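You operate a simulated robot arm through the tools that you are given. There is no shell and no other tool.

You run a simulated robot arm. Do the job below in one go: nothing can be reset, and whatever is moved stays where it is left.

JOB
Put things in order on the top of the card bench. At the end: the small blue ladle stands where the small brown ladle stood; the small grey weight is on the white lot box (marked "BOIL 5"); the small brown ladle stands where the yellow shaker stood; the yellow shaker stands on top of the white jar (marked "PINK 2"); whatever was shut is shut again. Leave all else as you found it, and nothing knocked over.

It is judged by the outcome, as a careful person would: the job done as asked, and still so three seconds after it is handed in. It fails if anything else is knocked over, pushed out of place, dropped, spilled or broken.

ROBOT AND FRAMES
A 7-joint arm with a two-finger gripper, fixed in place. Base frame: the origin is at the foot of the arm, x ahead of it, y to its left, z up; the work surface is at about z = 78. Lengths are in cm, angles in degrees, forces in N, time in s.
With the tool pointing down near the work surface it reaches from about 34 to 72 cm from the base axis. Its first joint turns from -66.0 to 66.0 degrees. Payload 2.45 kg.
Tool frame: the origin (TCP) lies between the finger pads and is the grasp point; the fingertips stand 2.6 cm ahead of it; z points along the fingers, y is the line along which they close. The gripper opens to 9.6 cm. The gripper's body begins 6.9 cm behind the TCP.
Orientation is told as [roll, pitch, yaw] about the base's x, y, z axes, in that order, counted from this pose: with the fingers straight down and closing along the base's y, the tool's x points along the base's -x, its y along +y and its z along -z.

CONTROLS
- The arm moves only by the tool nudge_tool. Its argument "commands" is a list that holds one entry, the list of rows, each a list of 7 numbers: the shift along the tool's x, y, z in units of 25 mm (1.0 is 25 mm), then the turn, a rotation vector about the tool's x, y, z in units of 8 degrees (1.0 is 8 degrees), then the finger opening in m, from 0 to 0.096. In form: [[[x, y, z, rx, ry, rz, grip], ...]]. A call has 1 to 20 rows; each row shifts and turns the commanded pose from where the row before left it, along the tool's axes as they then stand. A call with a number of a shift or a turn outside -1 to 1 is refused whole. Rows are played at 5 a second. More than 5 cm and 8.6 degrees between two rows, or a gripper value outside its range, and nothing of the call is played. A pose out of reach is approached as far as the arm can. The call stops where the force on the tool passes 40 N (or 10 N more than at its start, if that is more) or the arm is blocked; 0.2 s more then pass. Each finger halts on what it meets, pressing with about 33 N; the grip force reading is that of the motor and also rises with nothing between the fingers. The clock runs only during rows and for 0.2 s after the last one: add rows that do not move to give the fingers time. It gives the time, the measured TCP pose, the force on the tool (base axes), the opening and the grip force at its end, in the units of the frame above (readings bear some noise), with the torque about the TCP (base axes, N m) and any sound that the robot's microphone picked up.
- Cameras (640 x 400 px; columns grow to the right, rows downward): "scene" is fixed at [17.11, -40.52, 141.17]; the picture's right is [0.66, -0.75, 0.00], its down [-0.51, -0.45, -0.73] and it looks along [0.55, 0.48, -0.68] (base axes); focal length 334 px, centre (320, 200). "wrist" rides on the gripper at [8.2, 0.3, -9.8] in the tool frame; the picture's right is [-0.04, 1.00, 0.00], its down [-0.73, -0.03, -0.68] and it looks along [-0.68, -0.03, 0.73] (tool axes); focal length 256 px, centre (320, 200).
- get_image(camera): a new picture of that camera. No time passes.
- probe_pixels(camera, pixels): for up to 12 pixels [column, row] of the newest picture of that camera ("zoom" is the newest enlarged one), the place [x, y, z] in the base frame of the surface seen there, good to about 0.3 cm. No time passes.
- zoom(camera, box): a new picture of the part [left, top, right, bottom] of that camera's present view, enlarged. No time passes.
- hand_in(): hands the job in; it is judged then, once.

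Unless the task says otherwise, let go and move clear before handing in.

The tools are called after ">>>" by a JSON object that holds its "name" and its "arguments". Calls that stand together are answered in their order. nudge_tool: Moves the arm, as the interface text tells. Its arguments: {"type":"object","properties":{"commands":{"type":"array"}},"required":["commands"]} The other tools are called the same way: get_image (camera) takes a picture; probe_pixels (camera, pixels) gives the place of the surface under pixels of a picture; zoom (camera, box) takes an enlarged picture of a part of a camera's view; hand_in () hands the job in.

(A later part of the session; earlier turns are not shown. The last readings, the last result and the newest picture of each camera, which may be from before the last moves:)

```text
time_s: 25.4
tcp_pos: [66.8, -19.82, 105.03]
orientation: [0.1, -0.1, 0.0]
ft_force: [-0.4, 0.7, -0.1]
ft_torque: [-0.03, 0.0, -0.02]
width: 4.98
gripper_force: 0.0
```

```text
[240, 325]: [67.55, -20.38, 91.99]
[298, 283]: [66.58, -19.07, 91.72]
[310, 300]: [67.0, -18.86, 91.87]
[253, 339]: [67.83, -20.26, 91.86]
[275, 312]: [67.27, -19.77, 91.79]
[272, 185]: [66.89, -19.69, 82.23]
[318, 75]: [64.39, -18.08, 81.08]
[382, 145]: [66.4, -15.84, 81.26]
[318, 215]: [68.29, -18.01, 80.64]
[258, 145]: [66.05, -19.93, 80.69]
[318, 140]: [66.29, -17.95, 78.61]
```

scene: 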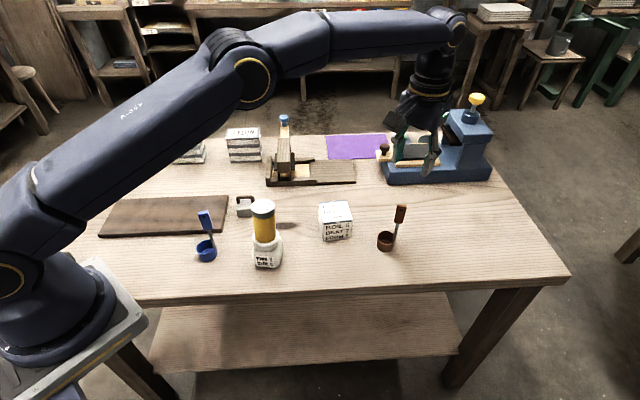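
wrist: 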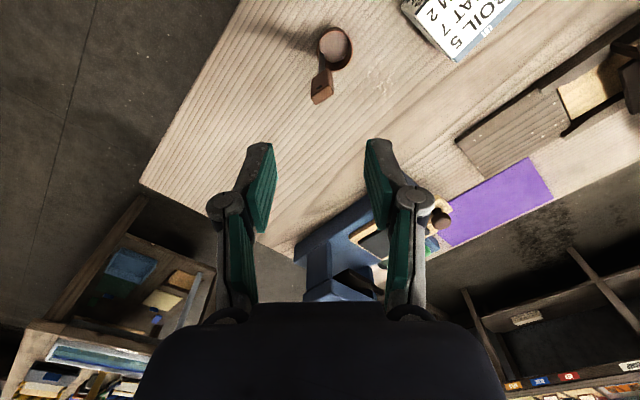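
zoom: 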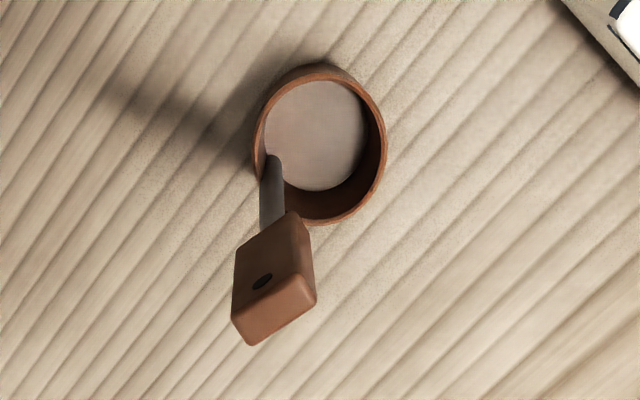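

The brown handle top is centred at (67.25,-19.67), with its wide side pointing along about -58 degrees away from the cup centre at (66.25,-18.0). I'll turn the gripper to yaw +31.5 so that it closes on the handle's narrow edges, then lower part-way.

>>> {"name": "nudge_tool", "arguments": {"commands": [[[-0.196, 0.06, 0, 0, 0, -0.985, 0.05], [0, 0, 0, 0, 0, -0.985, 0.05], [0, 0, 0, 0, 0, -0.985, 0.05], [0, 0, 0, 0, 0, -0.985, 0.05], [0, 0, 0.8, 0, 0, 0, 0.05], [0, 0, 1, 0, 0, 0, 0.05], [0, 0, 1, 0, 0, 0, 0.05], [0, 0, 0.8, 0, 0, 0, 0.05], [0, 0, 0.5, 0, 0, 0, 0.05], [0, 0, 0, 0, 0, 0, 0.05]]]}}

>>> {"name": "get_image", "arguments": {"camera": "wrist"}}

>>> {"name": "zoom", "arguments": {"camera": "scene", "box": [350, 170, 440, 260]}}

```text
time_s: 27.6
tcp_pos: [67.15, -19.61, 94.8]
orientation: [0.0, 0.0, 31.5]
ft_force: [0.0, -0.1, 0.0]
ft_torque: [0.01, -0.01, 0.0]
width: 4.98
gripper_force: 0.0
```

```text
taken
```

wrist: 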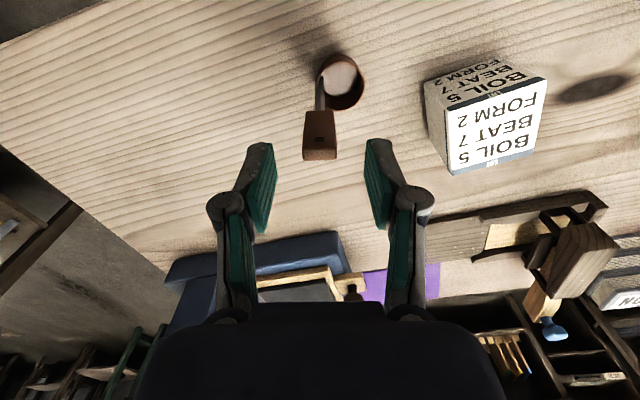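

```text
4.44 times, centred on (395, 215) of scene
```

zoom: 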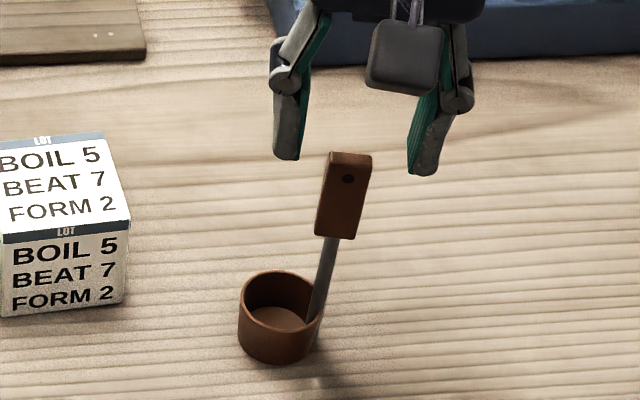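

The handle top at (319,155) is centred between the fingers and square to them. I'll lower to z 89 and close.

>>> {"name": "nudge_tool", "arguments": {"commands": [[[0, 0, 0.8, 0, 0, 0, 0.05], [0, 0, 0.8, 0, 0, 0, 0.05], [0, 0, 0.5, 0, 0, 0, 0.05], [0, 0, 0.22, 0, 0, 0, 0.05], [0, 0, 0, 0, 0, 0, 0.04], [0, 0, 0, 0, 0, 0, 0.03], [0, 0, 0, 0, 0, 0, 0.022], [0, 0, 0, 0, 0, 0, 0.015], [0, 0, 0, 0, 0, 0, 0.01], [0, 0, 0, 0, 0, 0, 0.005], [0, 0, 0, 0, 0, 0, 0.005]]]}}

>>> {"name": "get_image", "arguments": {"camera": "wrist"}}

>>> {"name": "zoom", "arguments": {"camera": "scene", "box": [350, 170, 440, 260]}}

```text
time_s: 30.0
tcp_pos: [67.24, -19.75, 88.79]
orientation: [0.0, 0.0, 31.4]
ft_force: [-0.8, -1.1, 0.0]
ft_torque: [-0.01, 0.01, -0.02]
width: 1.99
gripper_force: 32.8
```

```text
taken
```

wrist: 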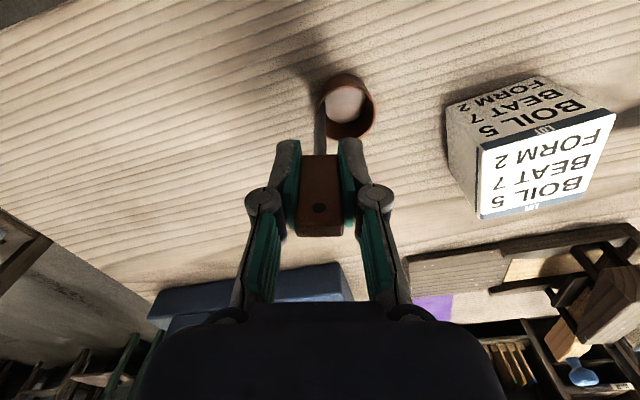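

```text
4.44 times, centred on (395, 215) of scene
```

zoom: 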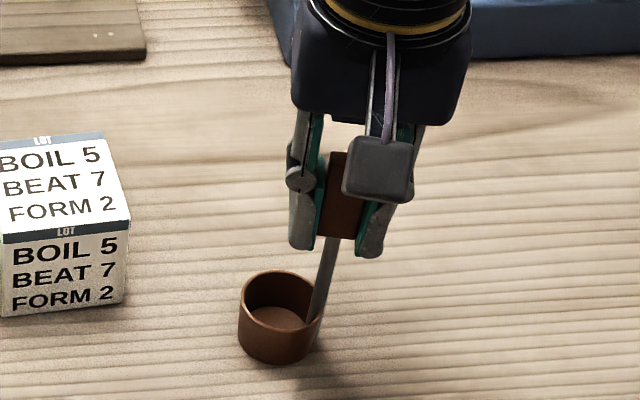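

The brown ladle's handle is gripped at 1.99 cm. I'll lift it straight up.

>>> {"name": "nudge_tool", "arguments": {"commands": [[[0, 0, -0.2, 0, 0, 0, 0.005], [0, 0, -0.5, 0, 0, 0, 0.005], [0, 0, -0.8, 0, 0, 0, 0.005], [0, 0, -0.8, 0, 0, 0, 0.005], [0, 0, -0.8, 0, 0, 0, 0.005], [0, 0, -0.8, 0, 0, 0, 0.005], [0, 0, -0.8, 0, 0, 0, 0.005], [0, 0, -0.8, 0, 0, 0, 0.005], [0, 0, -0.7, 0, 0, 0, 0.005], [0, 0, -0.3, 0, 0, 0, 0.005], [0, 0, 0, 0, 0, 0, 0.005]]]}}

>>> {"name": "get_image", "arguments": {"camera": "scene"}}

>>> {"name": "get_image", "arguments": {"camera": "wrist"}}

```text
time_s: 32.4
tcp_pos: [67.33, -19.71, 105.21]
orientation: [0.0, 0.1, 31.5]
ft_force: [-0.2, -0.2, -0.1]
ft_torque: [0.02, 0.04, 0.01]
width: 1.98
gripper_force: 32.9
```

```text
taken
```

scene: 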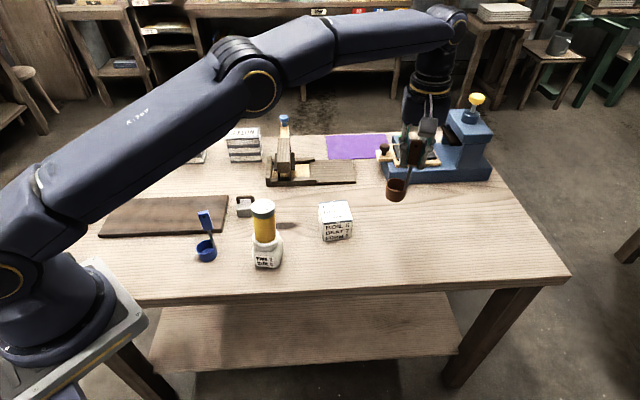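

```text
taken
```

wrist: 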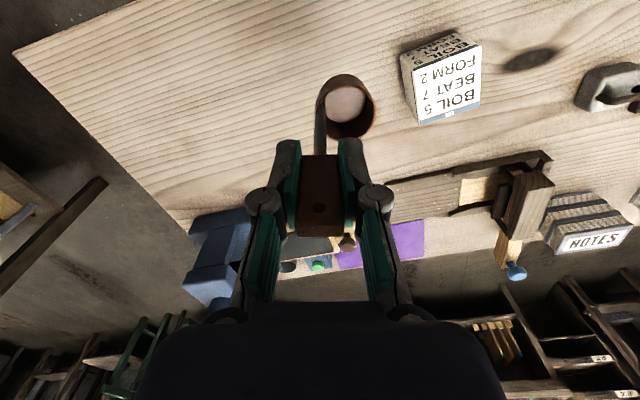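

The ladle lifted without slipping. I'll check the height of the clamp near the route, then carry the ladle towards the shaker's old spot.

>>> {"name": "probe_pixels", "arguments": {"camera": "scene", "pixels": [[283, 118], [285, 145], [240, 131], [263, 205]]}}

>>> {"name": "nudge_tool", "arguments": {"commands": [[[-0.1556, 0.5, 0, 0, 0, 0, 0.005], [-0.1556, 0.8, 0, 0, 0, 0, 0.005], [-0.1556, 1, 0, 0, 0, 0, 0.005], [-0.1556, 1, 0, 0, 0, 0, 0.005], [-0.1556, 1, 0, 0, 0, 0, 0.005], [-0.1556, 1, 0, 0, 0, 0, 0.005], [-0.1556, 1, 0, 0, 0, 0, 0.005], [-0.1556, 1, 0, 0, 0, 0, 0.005], [-0.1556, 1, 0, 0, 0, 0, 0.005], [-0.1556, 1, 0, 0, 0, 0, 0.005], [-0.1556, 1, 0, 0, 0, 0, 0.005], [-0.1556, 1, 0, 0, 0, 0, 0.005], [-0.1556, 1, 0, 0, 0, 0, 0.005], [-0.1556, 1, 0, 0, 0, 0, 0.005], [-0.1556, 1, 0, 0, 0, 0, 0.005], [-0.1556, 1, 0, 0, 0, 0, 0.005], [-0.1556, 1, 0, 0, 0, 0, 0.005], [-0.1556, 1, 0, 0, 0, 0, 0.005], [-0.1556, 1, 0, 0, 0, 0, 0.005], [-0.1556, 1, 0, 0, 0, 0, 0.005]]]}}

```text
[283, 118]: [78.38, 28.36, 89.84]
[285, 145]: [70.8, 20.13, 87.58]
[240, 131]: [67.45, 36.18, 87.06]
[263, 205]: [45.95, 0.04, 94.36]
```

```text
time_s: 36.6
tcp_pos: [48.66, 25.45, 105.19]
orientation: [0.0, 0.1, 31.6]
ft_force: [0.3, 0.3, -0.5]
ft_torque: [-0.01, 0.0, 0.01]
width: 1.98
gripper_force: 33.1
```

The arm is tracking as planned at (48.7,25.5). I'll finish the traverse.

>>> {"name": "nudge_tool", "arguments": {"commands": [[[-0.1425, 1, 0, 0, 0, 0, 0.005], [-0.1425, 1, 0, 0, 0, 0, 0.005], [-0.1425, 1, 0, 0, 0, 0, 0.005], [-0.1425, 1, 0, 0, 0, 0, 0.005], [-0.1425, 1, 0, 0, 0, 0, 0.005], [-0.1425, 1, 0, 0, 0, 0, 0.005], [-0.1425, 0.7, 0, 0, 0, 0, 0.005], [-0.1425, 0.36, 0, 0, 0, 0, 0.005], [0, 0, 0, 0, 0, 0, 0.005]]]}}

>>> {"name": "get_image", "arguments": {"camera": "wrist"}}

>>> {"name": "get_image", "arguments": {"camera": "scene"}}

```text
time_s: 38.6
tcp_pos: [41.78, 42.13, 105.13]
orientation: [0.1, 0.0, 31.6]
ft_force: [0.1, -0.5, -0.7]
ft_torque: [-0.01, -0.02, 0.0]
width: 1.98
gripper_force: 33.0
```

```text
taken
```

wrist: 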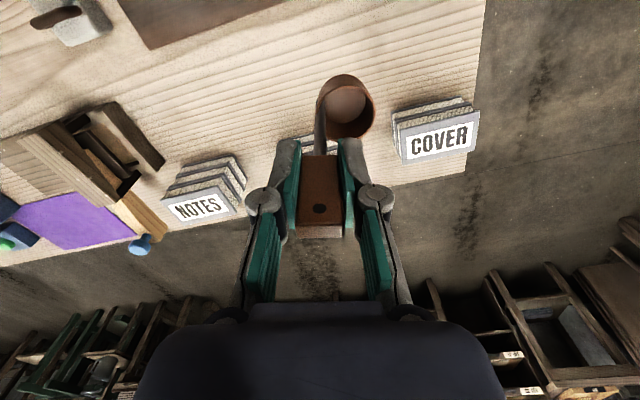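

```text
taken
```

scene: 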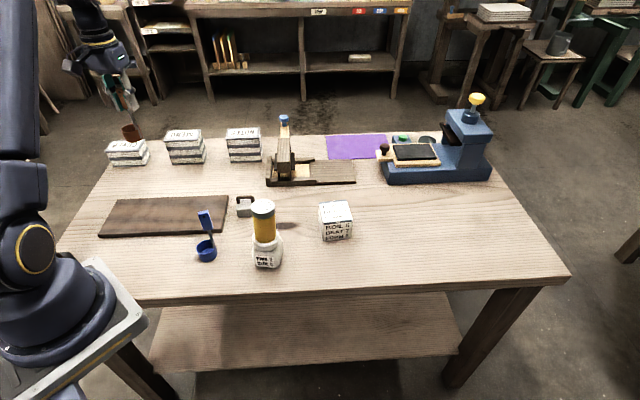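

The ladle is above the shaker's old spot with nothing close by. I'll lower to just above the table.

>>> {"name": "nudge_tool", "arguments": {"commands": [[[0, 0, 0.5, 0, 0, 0, 0.005], [0, 0, 0.9, 0, 0, 0, 0.005], [0, 0, 1, 0, 0, 0, 0.005], [0, 0, 1, 0, 0, 0, 0.005], [0, 0, 1, 0, 0, 0, 0.005], [0, 0, 1, 0, 0, 0, 0.005], [0, 0, 0.5, 0, 0, 0, 0.005], [0, 0, 0.3, 0, 0, 0, 0.005], [0, 0, 0, 0, 0, 0, 0.005]]]}}

>>> {"name": "zoom", "arguments": {"camera": "scene", "box": [100, 110, 220, 210]}}

```text
time_s: 40.6
tcp_pos: [41.91, 42.2, 89.74]
orientation: [0.0, -0.1, 31.5]
ft_force: [0.1, 0.4, -0.8]
ft_torque: [-0.03, 0.01, -0.03]
width: 1.97
gripper_force: 33.1
```

```text
4.00 times, centred on (160, 160) of scene
```

zoom: 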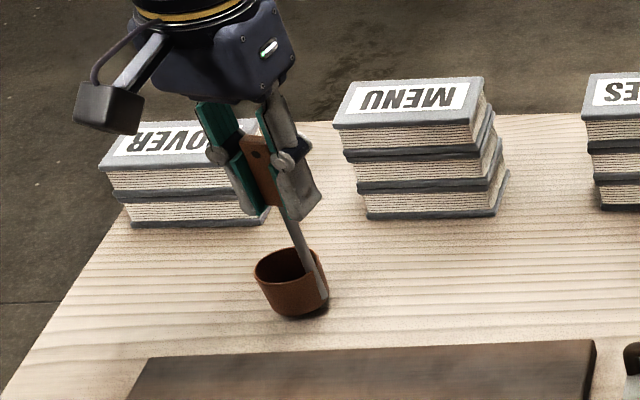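

The cup hangs just above the spot. I'll touch down in small steps.

>>> {"name": "nudge_tool", "arguments": {"commands": [[[0, 0, 0.12, 0, 0, 0, 0.005], [0, 0, 0.1, 0, 0, 0, 0.005], [0, 0, 0.04, 0, 0, 0, 0.005], [0, 0, 0, 0, 0, 0, 0.005]]]}}

```text
time_s: 41.6
tcp_pos: [41.72, 42.03, 89.13]
orientation: [0.1, 0.0, 31.5]
ft_force: [0.1, -0.2, -1.1]
ft_torque: [-0.01, 0.01, -0.05]
width: 1.97
gripper_force: 32.8
```

>>> {"name": "nudge_tool", "arguments": {"commands": [[[0, 0, 0.04, 0, 0, 0, 0.005], [0, 0, 0, 0, 0, 0, 0.005]]]}}

```text
time_s: 42.2
tcp_pos: [41.75, 42.08, 88.9]
orientation: [0.0, 0.0, 31.5]
ft_force: [0.3, 0.4, -0.2]
ft_torque: [0.02, -0.01, 0.01]
width: 1.97
gripper_force: 33.1
```

>>> {"name": "nudge_tool", "arguments": {"commands": [[[0, 0, 0.03, 0, 0, 0, 0.005], [0, 0, 0, 0, 0, 0, 0.005]]]}}

```text
time_s: 42.8
tcp_pos: [41.85, 42.17, 88.86]
orientation: [-0.1, 0.0, 31.6]
ft_force: [-0.1, -0.8, 2.2]
ft_torque: [-0.02, 0.03, 0.0]
width: 1.99
gripper_force: 33.0
```

Contact reads 2.2 N. I'll open the fingers slowly.

>>> {"name": "nudge_tool", "arguments": {"commands": [[[0, 0, 0, 0, 0, 0, 0.021], [0, 0, 0, 0, 0, 0, 0.024], [0, 0, 0, 0, 0, 0, 0.03], [0, 0, 0, 0, 0, 0, 0.04], [0, 0, 0, 0, 0, 0, 0.05], [0, 0, 0, 0, 0, 0, 0.05]]]}}

>>> {"name": "zoom", "arguments": {"camera": "scene", "box": [100, 110, 220, 210]}}

>>> {"name": "get_image", "arguments": {"camera": "wrist"}}

```text
time_s: 44.2
tcp_pos: [41.71, 42.13, 88.82]
orientation: [0.0, 0.0, 31.5]
ft_force: [0.7, -0.4, -0.5]
ft_torque: [0.0, -0.04, 0.0]
width: 5.01
gripper_force: 0.1
```

```text
4.00 times, centred on (160, 160) of scene
```

zoom: 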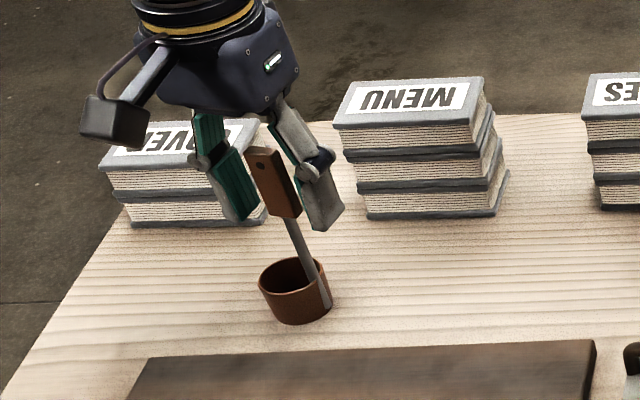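

```text
taken
```

wrist: 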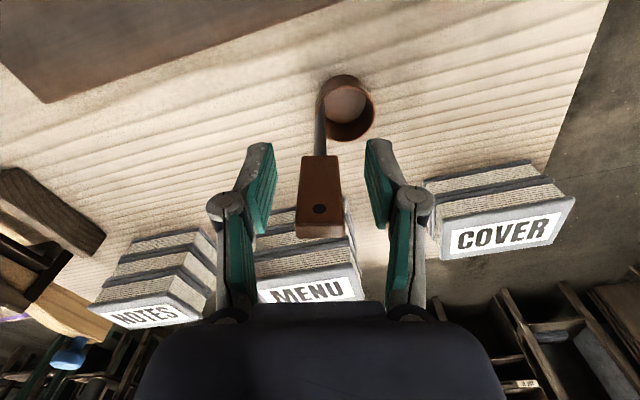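

The brown ladle stands free and upright. I'll retreat straight up.

>>> {"name": "nudge_tool", "arguments": {"commands": [[[0, 0, -0.4, 0, 0, 0, 0.05], [0, 0, -0.8, 0, 0, 0, 0.05], [0, 0, -1, 0, 0, 0, 0.05], [0, 0, -1, 0, 0, 0, 0.05], [0, 0, -1, 0, 0, 0, 0.05], [0, 0, -1, 0, 0, 0, 0.05], [0, 0, -0.9, 0, 0, 0, 0.05], [0, 0, -0.4, 0, 0, 0, 0.05], [0, 0, 0, 0, 0, 0, 0.05]]]}}

>>> {"name": "zoom", "arguments": {"camera": "scene", "box": [100, 130, 180, 200]}}

>>> {"name": "probe_pixels", "arguments": {"camera": "zoom", "pixels": [[400, 280], [340, 280], [430, 280], [375, 340], [358, 130]]}}

```text
time_s: 46.2
tcp_pos: [41.88, 42.11, 105.11]
orientation: [0.1, 0.0, 31.5]
ft_force: [0.6, -0.2, 0.5]
ft_torque: [-0.01, -0.01, 0.0]
width: 5.01
gripper_force: 0.1
```

```text
5.71 times, centred on (140, 165) of scene
```

zoom: 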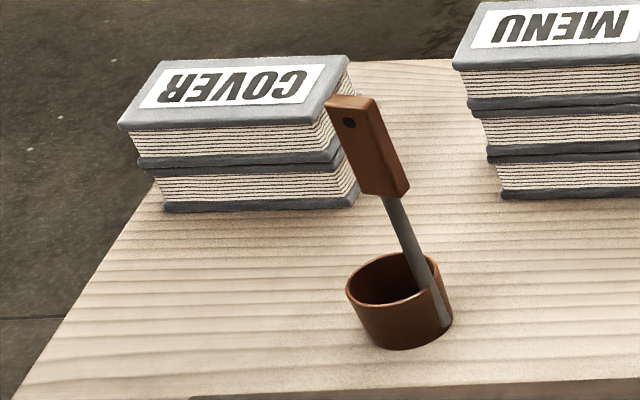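

```text
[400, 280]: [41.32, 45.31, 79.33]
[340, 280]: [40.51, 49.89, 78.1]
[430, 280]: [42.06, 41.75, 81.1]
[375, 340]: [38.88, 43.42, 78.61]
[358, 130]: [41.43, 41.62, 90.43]
```

The brown ladle's cup base at (400,350) in this zoom matches where the shaker's base was (405,352). Next I'll move above the blue ladle.

>>> {"name": "nudge_tool", "arguments": {"commands": [[[0.4, -0.5, 0, 0, 0, 0, 0.05], [0.726, -0.915, 0, 0, 0, 0, 0.05], [0.726, -0.915, 0, 0, 0, 0, 0.05], [0.726, -0.915, 0, 0, 0, 0, 0.05], [0.726, -0.915, 0, 0, 0, 0, 0.05], [0.726, -0.915, 0, 0, 0, 0, 0.05], [0.726, -0.915, 0, 0, 0, 0, 0.05], [0.726, -0.915, 0, 0, 0, 0, 0.05], [0.726, -0.915, 0, 0, 0, 0, 0.05], [0.726, -0.915, 0, 0, 0, 0, 0.05], [0.726, -0.915, 0, 0, 0, 0, 0.05], [0.32, -0.41, 0, 0, 0, 0, 0.05], [0, 0, 0, 0, 0, 0, 0.05]]]}}

>>> {"name": "get_image", "arguments": {"camera": "wrist"}}

>>> {"name": "get_image", "arguments": {"camera": "scene"}}

```text
time_s: 49.0
tcp_pos: [38.11, 10.22, 105.07]
orientation: [0.0, 0.0, 31.6]
ft_force: [0.1, 0.0, 0.2]
ft_torque: [0.01, 0.01, 0.0]
width: 5.0
gripper_force: 0.1
```

```text
taken
```

wrist: 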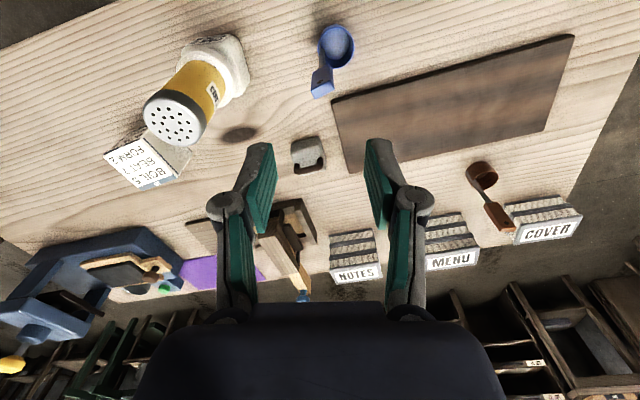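

```text
taken
```

scene: 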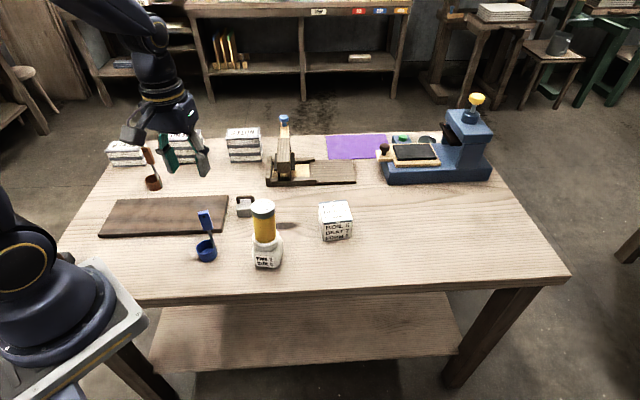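

The blue ladle shows at (330,55) in the wrist picture. I'll zoom in on it from both cameras; there is also a faint pale mark near (195,253) in the scene.

>>> {"name": "zoom", "arguments": {"camera": "scene", "box": [170, 200, 250, 270]}}

>>> {"name": "zoom", "arguments": {"camera": "wrist", "box": [285, 10, 385, 110]}}

```text
5.71 times, centred on (210, 235) of scene
```

zoom: 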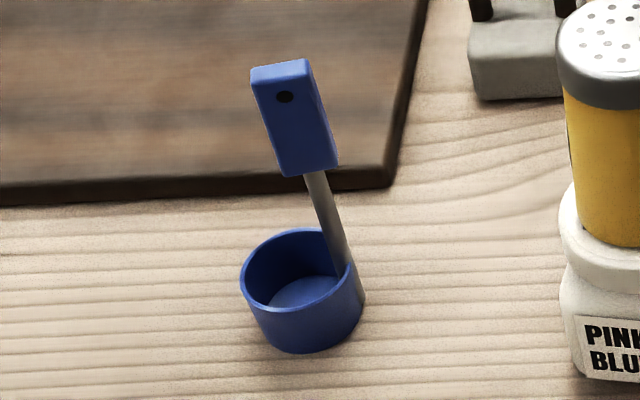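

```text
4.00 times, centred on (335, 60) of wrist
```

zoom: 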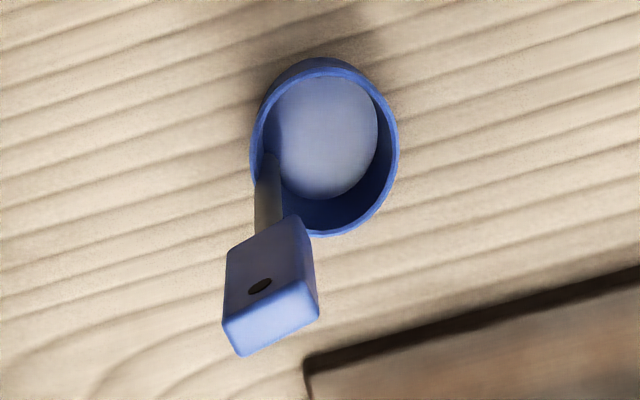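

>>> {"name": "probe_pixels", "arguments": {"camera": "zoom", "pixels": [[228, 328], [302, 288], [314, 312], [243, 350], [271, 320], [323, 68], [394, 150], [325, 228], [255, 150], [325, 140], [268, 190]]}}

```text
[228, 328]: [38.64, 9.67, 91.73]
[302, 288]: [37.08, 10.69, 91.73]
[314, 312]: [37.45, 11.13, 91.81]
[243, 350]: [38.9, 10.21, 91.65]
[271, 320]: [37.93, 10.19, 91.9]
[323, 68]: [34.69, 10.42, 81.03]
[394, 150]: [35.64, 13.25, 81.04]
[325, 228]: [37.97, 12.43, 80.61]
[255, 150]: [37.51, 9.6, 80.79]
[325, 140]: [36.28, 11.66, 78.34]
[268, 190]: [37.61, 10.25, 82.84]
```

The blue handle is centred at (38.0,10.4) and points along about -33 degrees; its cup is at (36.4,11.4). I'll turn the gripper to yaw 57.5 and lower part-way.

>>> {"name": "nudge_tool", "arguments": {"commands": [[[-0.036, 0.062, 0, 0, 0, -0.8125, 0.05], [0, 0, 0, 0, 0, -0.8125, 0.05], [0, 0, 0, 0, 0, -0.8125, 0.05], [0, 0, 0, 0, 0, -0.8125, 0.05], [0, 0, 0.8, 0, 0, 0, 0.05], [0, 0, 1, 0, 0, 0, 0.05], [0, 0, 1, 0, 0, 0, 0.05], [0, 0, 0.8, 0, 0, 0, 0.05], [0, 0, 0.5, 0, 0, 0, 0.05], [0, 0, 0, 0, 0, 0, 0.05]]]}}

>>> {"name": "get_image", "arguments": {"camera": "wrist"}}

>>> {"name": "zoom", "arguments": {"camera": "scene", "box": [160, 170, 290, 270]}}

```text
time_s: 51.2
tcp_pos: [38.15, 10.43, 94.81]
orientation: [0.0, 0.0, 57.6]
ft_force: [0.9, -0.1, -0.4]
ft_torque: [-0.01, -0.03, -0.02]
width: 5.02
gripper_force: 0.1
```

```text
taken
```

wrist: 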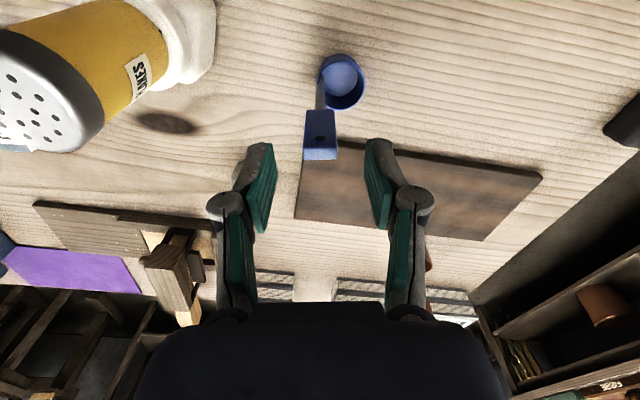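

```text
4.00 times, centred on (225, 220) of scene
```

zoom: 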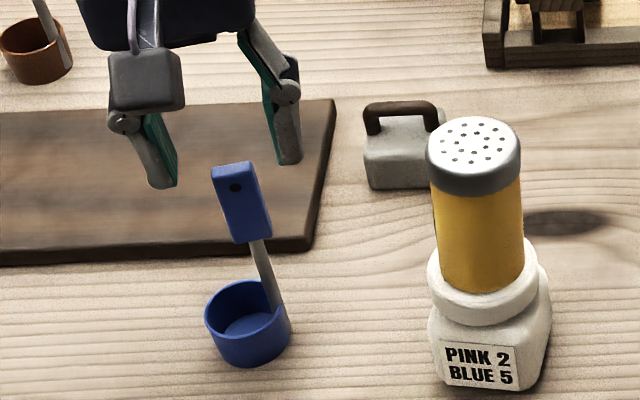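

The blue handle at (320,150) is centred and square between the fingers. I'll lower and close.

>>> {"name": "nudge_tool", "arguments": {"commands": [[[0, 0, 0.8, 0, 0, 0, 0.05], [0, 0, 0.8, 0, 0, 0, 0.05], [0, 0, 0.5, 0, 0, 0, 0.05], [0, 0, 0.22, 0, 0, 0, 0.05], [0, 0, 0, 0, 0, 0, 0.04], [0, 0, 0, 0, 0, 0, 0.03], [0, 0, 0, 0, 0, 0, 0.022], [0, 0, 0, 0, 0, 0, 0.015], [0, 0, 0, 0, 0, 0, 0.01], [0, 0, 0, 0, 0, 0, 0.005], [0, 0, 0, 0, 0, 0, 0.005]]]}}

>>> {"name": "get_image", "arguments": {"camera": "wrist"}}

>>> {"name": "zoom", "arguments": {"camera": "scene", "box": [160, 170, 290, 270]}}

```text
time_s: 53.6
tcp_pos: [38.03, 10.55, 88.94]
orientation: [0.0, 0.0, 57.5]
ft_force: [-0.2, 0.8, 0.7]
ft_torque: [-0.01, 0.01, 0.03]
width: 1.98
gripper_force: 33.4
```

```text
taken
```

wrist: 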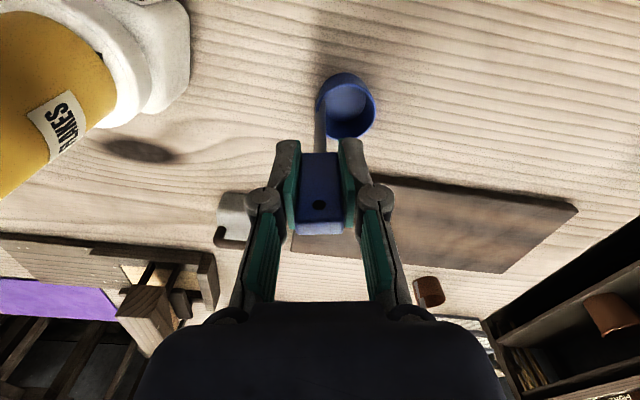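

```text
4.00 times, centred on (225, 220) of scene
```

zoom: 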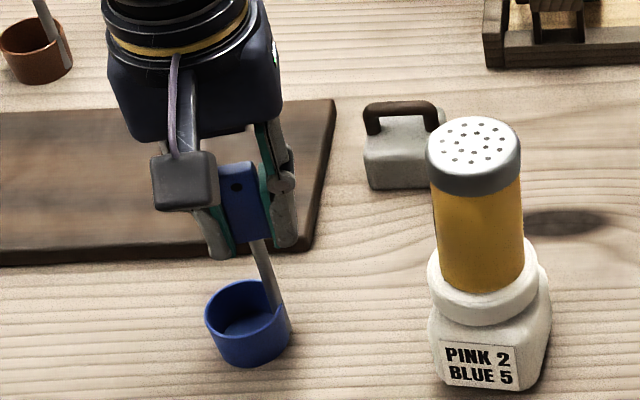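

The blue ladle is gripped with the same grip geometry as the brown one. I'll lift it, then route around the shaker through about (55,8).

>>> {"name": "nudge_tool", "arguments": {"commands": [[[0, 0, -0.2, 0, 0, 0, 0.005], [0, 0, -0.5, 0, 0, 0, 0.005], [0, 0, -0.8, 0, 0, 0, 0.005], [0, 0, -0.8, 0, 0, 0, 0.005], [0, 0, -0.8, 0, 0, 0, 0.005], [0, 0, -0.8, 0, 0, 0, 0.005], [0, 0, -0.8, 0, 0, 0, 0.005], [0, 0, -0.8, 0, 0, 0, 0.005], [0, 0, -0.8, 0, 0, 0, 0.005], [0, 0, -0.6, 0, 0, 0, 0.005], [0, 0, -0.3, 0, 0, 0, 0.005], [0, 0, 0, 0, 0, 0, 0.005]]]}}

>>> {"name": "get_image", "arguments": {"camera": "scene"}}

>>> {"name": "get_image", "arguments": {"camera": "wrist"}}

```text
time_s: 56.2
tcp_pos: [37.98, 10.39, 107.03]
orientation: [-0.1, 0.0, 57.5]
ft_force: [-0.1, -1.2, -0.4]
ft_torque: [0.02, -0.01, -0.01]
width: 1.98
gripper_force: 33.0
```

```text
taken
```

scene: 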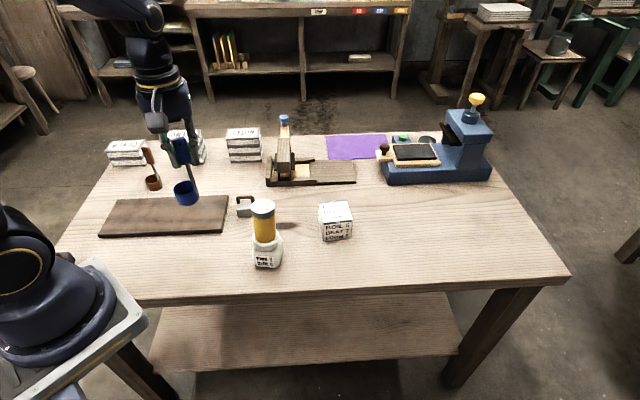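

```text
taken
```

wrist: 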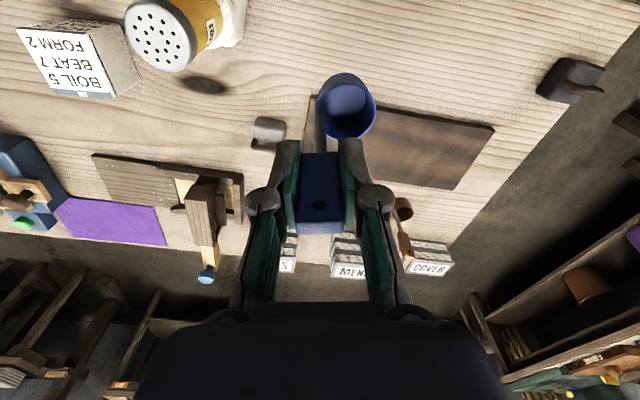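

The blue ladle is up at z 107 with no slip. I'll move to the waypoint and turn back to yaw 31.5.

>>> {"name": "nudge_tool", "arguments": {"commands": [[[-0.2, -0.45, 0, 0, 0, 0, 0.005], [-0.4, -0.9, 0, 0, 0, 0, 0.005], [-0.44, -0.98, 0, 0, 0, 0, 0.005], [-0.44, -0.98, 0, 0, 0, 0, 0.005], [-0.44, -0.98, 0, 0, 0, 0, 0.005], [-0.44, -0.98, 0, 0, 0, 0, 0.005], [-0.45, -1.0, 0, 0, 0, 0, 0.005], [0, 0, 0, 0, 0, 0.8125, 0.005], [0, 0, 0, 0, 0, 0.8125, 0.005], [0, 0, 0, 0, 0, 0.8125, 0.005], [0, 0, 0, 0, 0, 0.8125, 0.005], [0, 0, 0, 0, 0, 0, 0.005]]]}}

>>> {"name": "get_image", "arguments": {"camera": "scene"}}

```text
time_s: 58.8
tcp_pos: [55.11, 8.01, 107.13]
orientation: [0.0, -0.1, 31.4]
ft_force: [-0.4, -0.1, -0.8]
ft_torque: [0.01, -0.01, 0.03]
width: 2.0
gripper_force: 33.1
```

```text
taken
```

scene: 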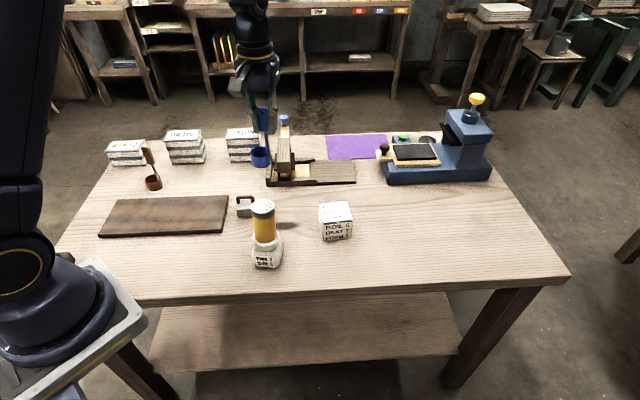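

The ladle is at (55,8) at yaw 31.5. I'll carry it on to above the brown ladle's old spot (TCP 67.25,-19.67).

>>> {"name": "nudge_tool", "arguments": {"commands": [[[0.122, -0.5, 0, 0, 0, 0, 0.005], [0.122, -1, 0, 0, 0, 0, 0.005], [0.122, -1, 0, 0, 0, 0, 0.005], [0.122, -1, 0, 0, 0, 0, 0.005], [0.122, -1, 0, 0, 0, 0, 0.005], [0.122, -1, 0, 0, 0, 0, 0.005], [0.122, -1, 0, 0, 0, 0, 0.005], [0.122, -1, 0, 0, 0, 0, 0.005], [0.122, -1, 0, 0, 0, 0, 0.005], [0.122, -1, 0, 0, 0, 0, 0.005], [0.122, -1, 0, 0, 0, 0, 0.005], [0.122, -1, 0, 0, 0, 0, 0.005], [0.121, -0.46, 0, 0, 0, 0, 0.005], [0, 0, 0, 0, 0, 0, 0.005]]]}}

>>> {"name": "get_image", "arguments": {"camera": "scene"}}

>>> {"name": "get_image", "arguments": {"camera": "wrist"}}

```text
time_s: 61.8
tcp_pos: [67.27, -19.65, 107.06]
orientation: [-0.1, 0.0, 31.5]
ft_force: [1.0, -0.4, -0.6]
ft_torque: [0.01, -0.01, 0.01]
width: 2.0
gripper_force: 33.3
```

```text
taken
```

scene: 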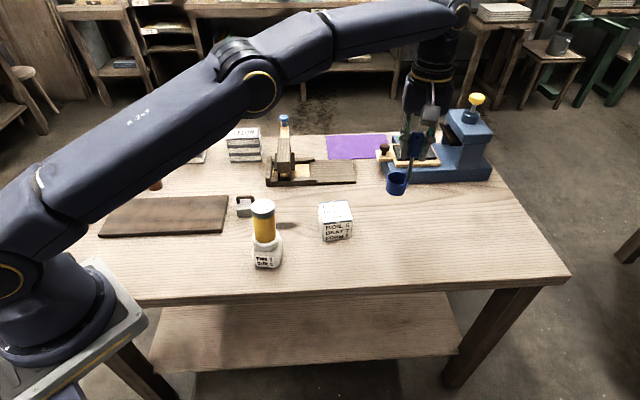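

```text
taken
```

wrist: 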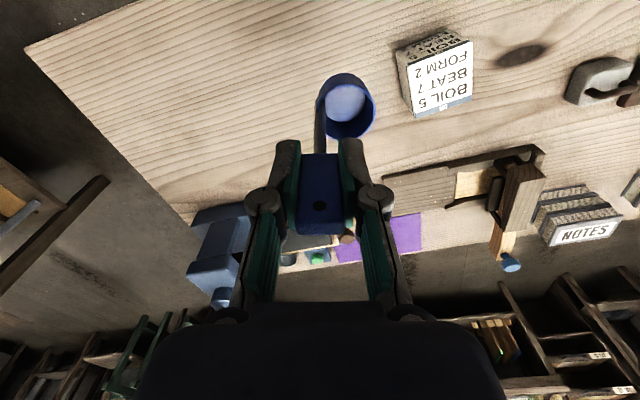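

The blue ladle is over the brown ladle's old spot. I'll lower to about 0.6 cm above the table.

>>> {"name": "nudge_tool", "arguments": {"commands": [[[0, 0, 0.5, 0, 0, 0, 0.005], [0, 0, 0.9, 0, 0, 0, 0.005], [0, 0, 1, 0, 0, 0, 0.005], [0, 0, 1, 0, 0, 0, 0.005], [0, 0, 1, 0, 0, 0, 0.005], [0, 0, 1, 0, 0, 0, 0.005], [0, 0, 0.8, 0, 0, 0, 0.005], [0, 0, 0.5, 0, 0, 0, 0.005], [0, 0, 0.26, 0, 0, 0, 0.005], [0, 0, 0, 0, 0, 0, 0.005]]]}}

>>> {"name": "zoom", "arguments": {"camera": "scene", "box": [350, 170, 440, 260]}}

```text
time_s: 64.0
tcp_pos: [67.28, -19.57, 89.69]
orientation: [0.1, 0.0, 31.5]
ft_force: [0.1, -0.5, -0.5]
ft_torque: [-0.03, 0.0, -0.01]
width: 2.0
gripper_force: 32.8
```

```text
4.44 times, centred on (395, 215) of scene
```

zoom: 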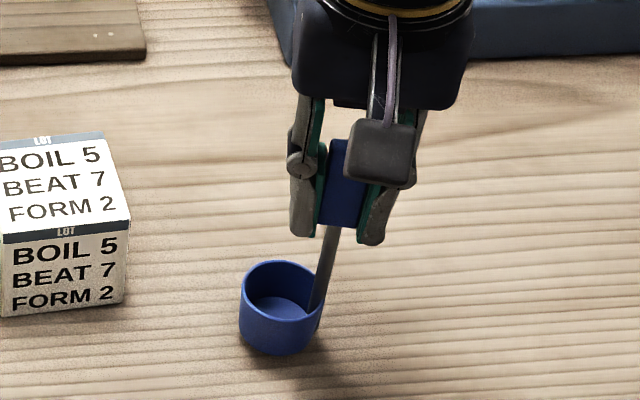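

It lines up with the brown ladle's old place. I'll touch down in small steps.

>>> {"name": "nudge_tool", "arguments": {"commands": [[[0, 0, 0.12, 0, 0, 0, 0.005], [0, 0, 0.08, 0, 0, 0, 0.005], [0, 0, 0.04, 0, 0, 0, 0.005], [0, 0, 0, 0, 0, 0, 0.005]]]}}

```text
time_s: 65.0
tcp_pos: [67.34, -19.61, 89.1]
orientation: [-0.1, -0.1, 31.5]
ft_force: [1.2, -0.1, -0.1]
ft_torque: [-0.02, 0.01, 0.01]
width: 2.0
gripper_force: 32.6
```

>>> {"name": "nudge_tool", "arguments": {"commands": [[[0, 0, 0.03, 0, 0, 0, 0.005], [0, 0, 0, 0, 0, 0, 0.005]]]}}

```text
time_s: 65.6
tcp_pos: [67.41, -19.57, 89.02]
orientation: [0.1, 0.0, 31.5]
ft_force: [0.1, -0.1, -0.6]
ft_torque: [0.0, -0.01, -0.04]
width: 1.99
gripper_force: 32.6
```

>>> {"name": "nudge_tool", "arguments": {"commands": [[[0, 0, 0.02, 0, 0, 0, 0.005], [0, 0, 0, 0, 0, 0, 0.005]]]}}

```text
time_s: 66.2
tcp_pos: [67.27, -19.61, 88.98]
orientation: [0.0, 0.0, 31.6]
ft_force: [-1.3, -0.6, 6.0]
ft_torque: [0.05, 0.28, 0.03]
width: 1.99
gripper_force: 32.6
```

Contact reads 6 N. I'll ease off a hair and open.

>>> {"name": "nudge_tool", "arguments": {"commands": [[[0, 0, -0.01, 0, 0, 0, 0.005], [0, 0, 0, 0, 0, 0, 0.021], [0, 0, 0, 0, 0, 0, 0.024], [0, 0, 0, 0, 0, 0, 0.03], [0, 0, 0, 0, 0, 0, 0.04], [0, 0, 0, 0, 0, 0, 0.05], [0, 0, 0, 0, 0, 0, 0.05]]]}}

>>> {"name": "zoom", "arguments": {"camera": "scene", "box": [350, 170, 440, 260]}}

>>> {"name": "get_image", "arguments": {"camera": "wrist"}}

```text
time_s: 67.8
tcp_pos: [67.37, -19.52, 88.91]
orientation: [0.0, 0.0, 31.5]
ft_force: [0.1, 0.1, 0.8]
ft_torque: [0.0, -0.01, -0.02]
width: 5.0
gripper_force: 0.0
```

```text
4.44 times, centred on (395, 215) of scene
```

zoom: 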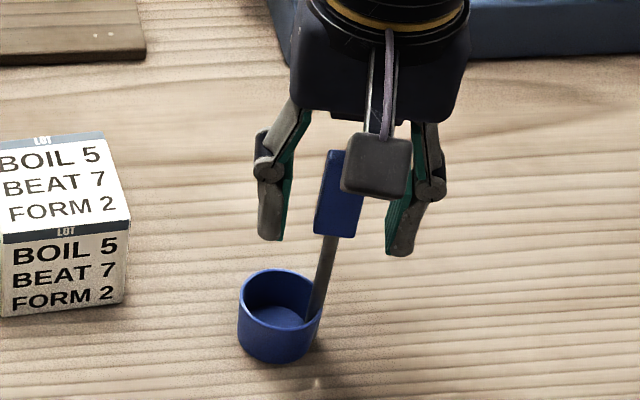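

```text
taken
```

wrist: 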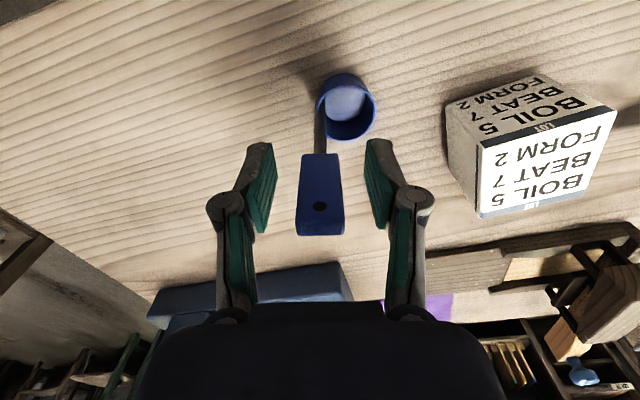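

The blue ladle stands free where the brown one stood. I'll retreat up.

>>> {"name": "nudge_tool", "arguments": {"commands": [[[0, 0, -0.4, 0, 0, 0, 0.05], [0, 0, -0.8, 0, 0, 0, 0.05], [0, 0, -1, 0, 0, 0, 0.05], [0, 0, -1, 0, 0, 0, 0.05], [0, 0, -1, 0, 0, 0, 0.05], [0, 0, -1, 0, 0, 0, 0.05], [0, 0, -0.8, 0, 0, 0, 0.05], [0, 0, -0.4, 0, 0, 0, 0.05], [0, 0, 0, 0, 0, 0, 0.05]]]}}

>>> {"name": "zoom", "arguments": {"camera": "scene", "box": [360, 195, 440, 265]}}

>>> {"name": "probe_pixels", "arguments": {"camera": "zoom", "pixels": [[330, 60], [190, 250], [238, 268], [290, 265], [242, 210]]}}

```text
time_s: 69.8
tcp_pos: [67.49, -19.6, 104.98]
orientation: [0.1, 0.0, 31.6]
ft_force: [-0.4, 0.2, 0.1]
ft_torque: [0.02, 0.03, -0.02]
width: 5.0
gripper_force: 0.0
```

```text
5.71 times, centred on (400, 230) of scene
```

zoom: 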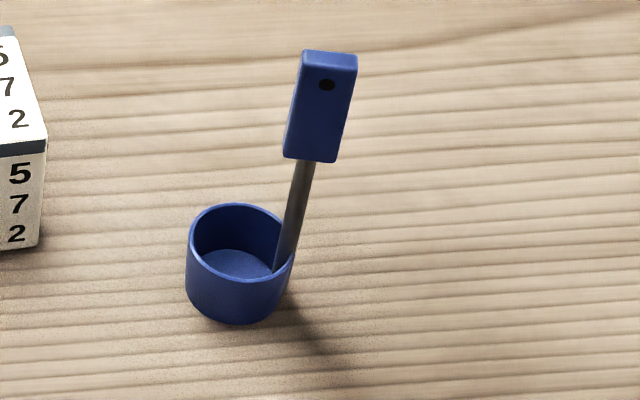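

```text
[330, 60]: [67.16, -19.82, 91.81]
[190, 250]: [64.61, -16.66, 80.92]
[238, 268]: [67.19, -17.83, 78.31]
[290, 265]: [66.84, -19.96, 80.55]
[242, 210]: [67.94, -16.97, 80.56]
```

The blue ladle sits almost exactly where the brown one did, within a pixel or two. Next I'll go above the weight.

>>> {"name": "nudge_tool", "arguments": {"commands": [[[-0.1325, 0.5, 0, 0, 0, 0, 0.065], [-0.1325, 0.9, 0, 0, 0, 0, 0.065], [-0.1325, 1, 0, 0, 0, 0, 0.065], [-0.1325, 1, 0, 0, 0, 0, 0.065], [-0.1325, 1, 0, 0, 0, 0, 0.065], [-0.1325, 1, 0, 0, 0, 0, 0.065], [-0.1325, 1, 0, 0, 0, 0, 0.065], [-0.1325, 1, 0, 0, 0, 0, 0.065], [-0.1325, 1, 0, 0, 0, 0, 0.065], [-0.1325, 1, 0, 0, 0, 0, 0.065], [-0.1325, 1, 0, 0, 0, 0, 0.065], [-0.1325, 1, 0, 0, 0, 0, 0.065], [-0.1325, 1, 0, 0, 0, 0, 0.065], [-0.1325, 1, 0, 0, 0, 0, 0.065], [-0.1325, 1, 0, 0, 0, 0, 0.065], [-0.1325, 0.85, 0, 0, 0, 0, 0.065], [0, 0, 0, 0, 0, -0.845, 0.065], [0, 0, 0, 0, 0, -0.845, 0.065], [0, 0, 0, 0, 0, 0, 0.065]]]}}

>>> {"name": "get_image", "arguments": {"camera": "wrist"}}

>>> {"name": "get_image", "arguments": {"camera": "scene"}}

```text
time_s: 73.8
tcp_pos: [51.86, 15.73, 105.0]
orientation: [0.0, 0.0, 45.2]
ft_force: [-0.2, 0.8, 0.1]
ft_torque: [0.0, -0.02, -0.02]
width: 6.51
gripper_force: 0.1
```

```text
taken
```

wrist: 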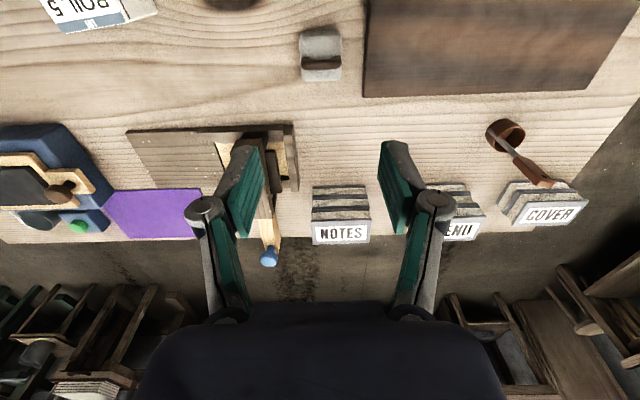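

```text
taken
```

scene: 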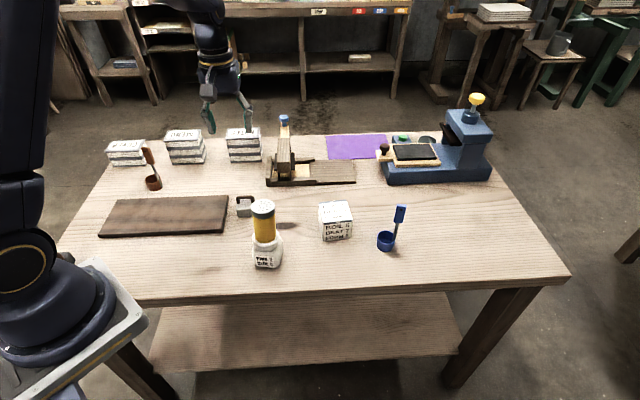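

>>> {"name": "zoom", "arguments": {"camera": "wrist", "box": [280, 15, 360, 95]}}

```text
5.00 times, centred on (320, 55) of wrist
```

zoom: 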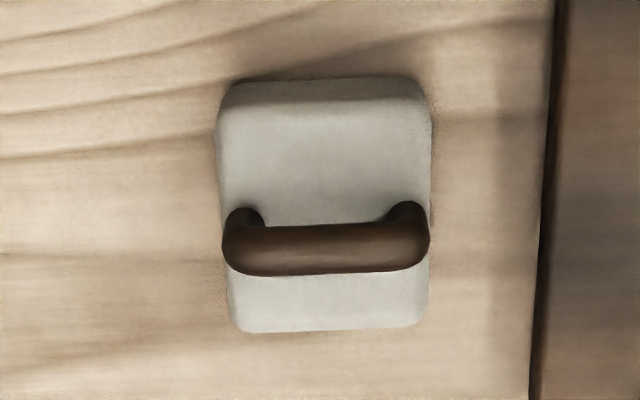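

The weight's body and handle are both about 4 cm long along the finger axis and nearly square to it; the handle centre is at zoom (325,250). I'll make a small correction and lower to just above it.

>>> {"name": "nudge_tool", "arguments": {"commands": [[[-0.08, 0, 0.3, 0, 0, -0.2, 0.065], [0, 0, 1, 0, 0, 0, 0.065], [0, 0, 1, 0, 0, 0, 0.065], [0, 0, 1, 0, 0, 0, 0.065], [0, 0, 1, 0, 0, 0, 0.065], [0, 0, 1, 0, 0, 0, 0.065], [0, 0, 0.9, 0, 0, 0, 0.065], [0, 0, 0.5, 0, 0, 0, 0.065], [0, 0, 0, 0, 0, 0, 0.065]]]}}

>>> {"name": "get_image", "arguments": {"camera": "wrist"}}

>>> {"name": "zoom", "arguments": {"camera": "scene", "box": [200, 160, 290, 230]}}

```text
time_s: 75.8
tcp_pos: [52.1, 15.81, 88.22]
orientation: [0.0, 0.0, 46.6]
ft_force: [0.7, 1.0, 0.8]
ft_torque: [0.02, -0.01, 0.03]
width: 6.49
gripper_force: 0.0
```

```text
taken
```

wrist: 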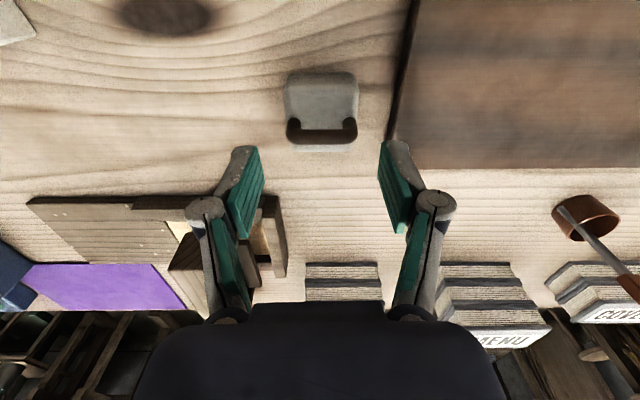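

```text
5.71 times, centred on (245, 195) of scene
```

zoom: 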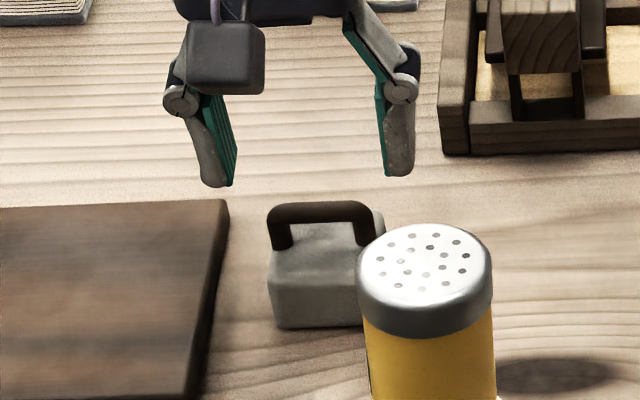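

The weight is centred between the fingers (handle 286–357, midpoint 321), and the board edge leaves room. I'll open slightly wider, lower to z 81.6 and close.

>>> {"name": "nudge_tool", "arguments": {"commands": [[[0, 0, 0, 0, 0, 0, 0.072], [0, 0, 0.7, 0, 0, 0, 0.072], [0, 0, 0.8, 0, 0, 0, 0.072], [0, 0, 0.6, 0, 0, 0, 0.072], [0, 0, 0.46, 0, 0, 0, 0.072], [0, 0, 0, 0, 0, 0, 0.072]]]}}

>>> {"name": "get_image", "arguments": {"camera": "wrist"}}

>>> {"name": "zoom", "arguments": {"camera": "scene", "box": [200, 160, 290, 230]}}

```text
time_s: 77.2
tcp_pos: [51.96, 15.87, 81.86]
orientation: [0.0, 0.0, 46.8]
ft_force: [-0.3, 0.0, 0.7]
ft_torque: [-0.02, -0.02, 0.0]
width: 7.22
gripper_force: 0.1
```

```text
taken
```

wrist: 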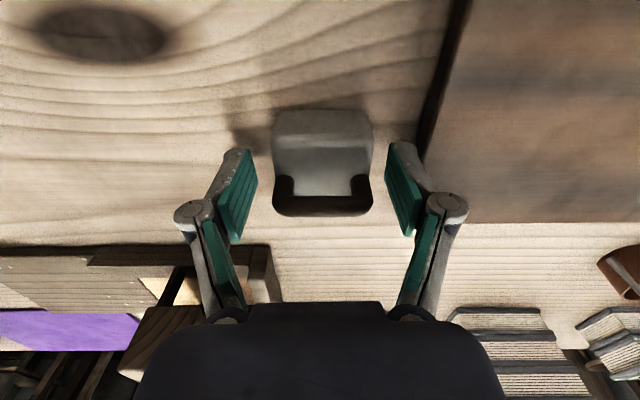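

```text
5.71 times, centred on (245, 195) of scene
```

zoom: 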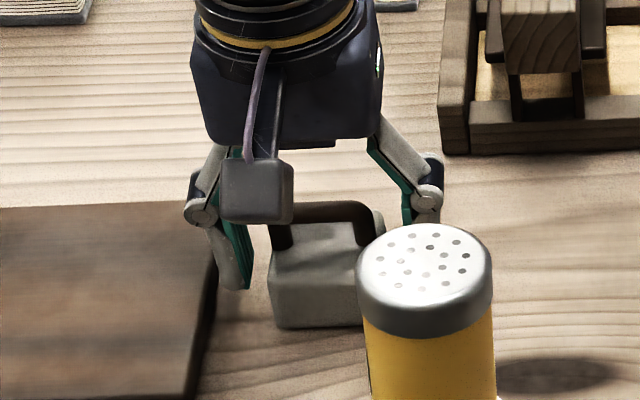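

The fingers straddle the weight with clearance on both sides. Now I'll close.

>>> {"name": "nudge_tool", "arguments": {"commands": [[[0, 0, 0, 0, 0, 0, 0.06], [0, 0, 0, 0, 0, 0, 0.054], [0, 0, 0, 0, 0, 0, 0.048], [0, 0, 0, 0, 0, 0, 0.042], [0, 0, 0, 0, 0, 0, 0.035], [0, 0, 0, 0, 0, 0, 0.03], [0, 0, 0, 0, 0, 0, 0.03]]]}}

>>> {"name": "get_image", "arguments": {"camera": "wrist"}}

```text
time_s: 78.8
tcp_pos: [52.01, 15.84, 81.8]
orientation: [0.0, 0.0, 46.7]
ft_force: [-1.5, 1.3, 6.1]
ft_torque: [0.05, 0.11, -0.06]
width: 4.97
gripper_force: 32.5
```

```text
taken
```

wrist: 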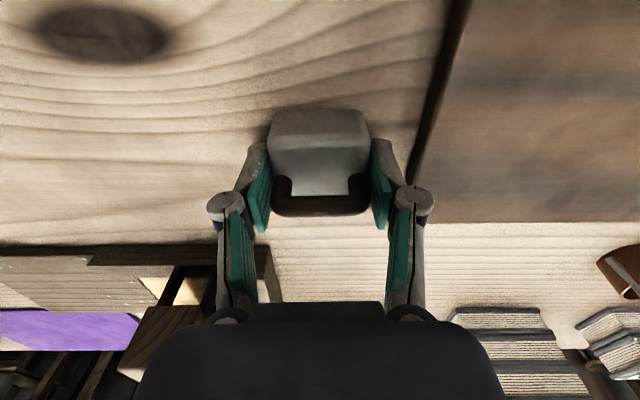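

The weight is gripped at 4.97 cm. I'll lift slowly at first and check for slip.

>>> {"name": "nudge_tool", "arguments": {"commands": [[[0, 0, -0.1, 0, 0, 0, 0.03], [0, 0, -0.2, 0, 0, 0, 0.03], [0, 0, -0.4, 0, 0, 0, 0.03], [0, 0, -0.4, 0, 0, 0, 0.03], [0, 0, 0, 0, 0, 0, 0.03]]]}}

>>> {"name": "get_image", "arguments": {"camera": "wrist"}}

>>> {"name": "zoom", "arguments": {"camera": "scene", "box": [200, 160, 290, 230]}}

```text
time_s: 80.0
tcp_pos: [51.96, 15.75, 84.45]
orientation: [0.0, 0.0, 46.6]
ft_force: [-0.2, -0.5, -3.1]
ft_torque: [-0.03, 0.02, 0.03]
width: 4.95
gripper_force: 32.8
```

```text
taken
```

wrist: 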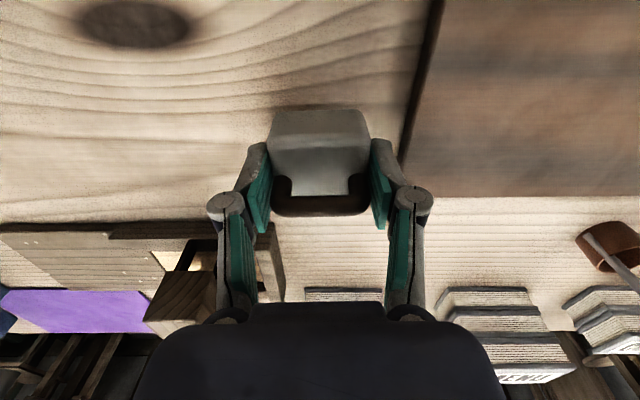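

```text
5.71 times, centred on (245, 195) of scene
```

zoom: 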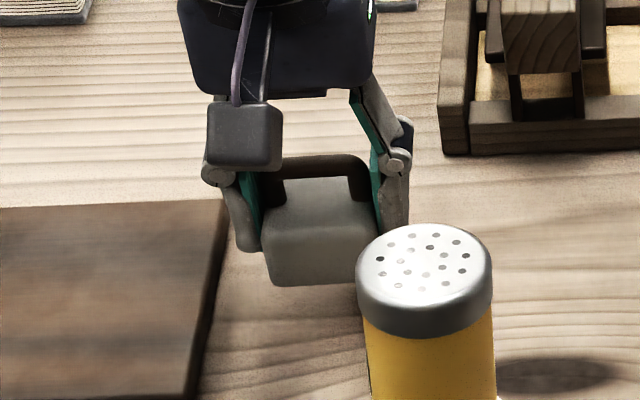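

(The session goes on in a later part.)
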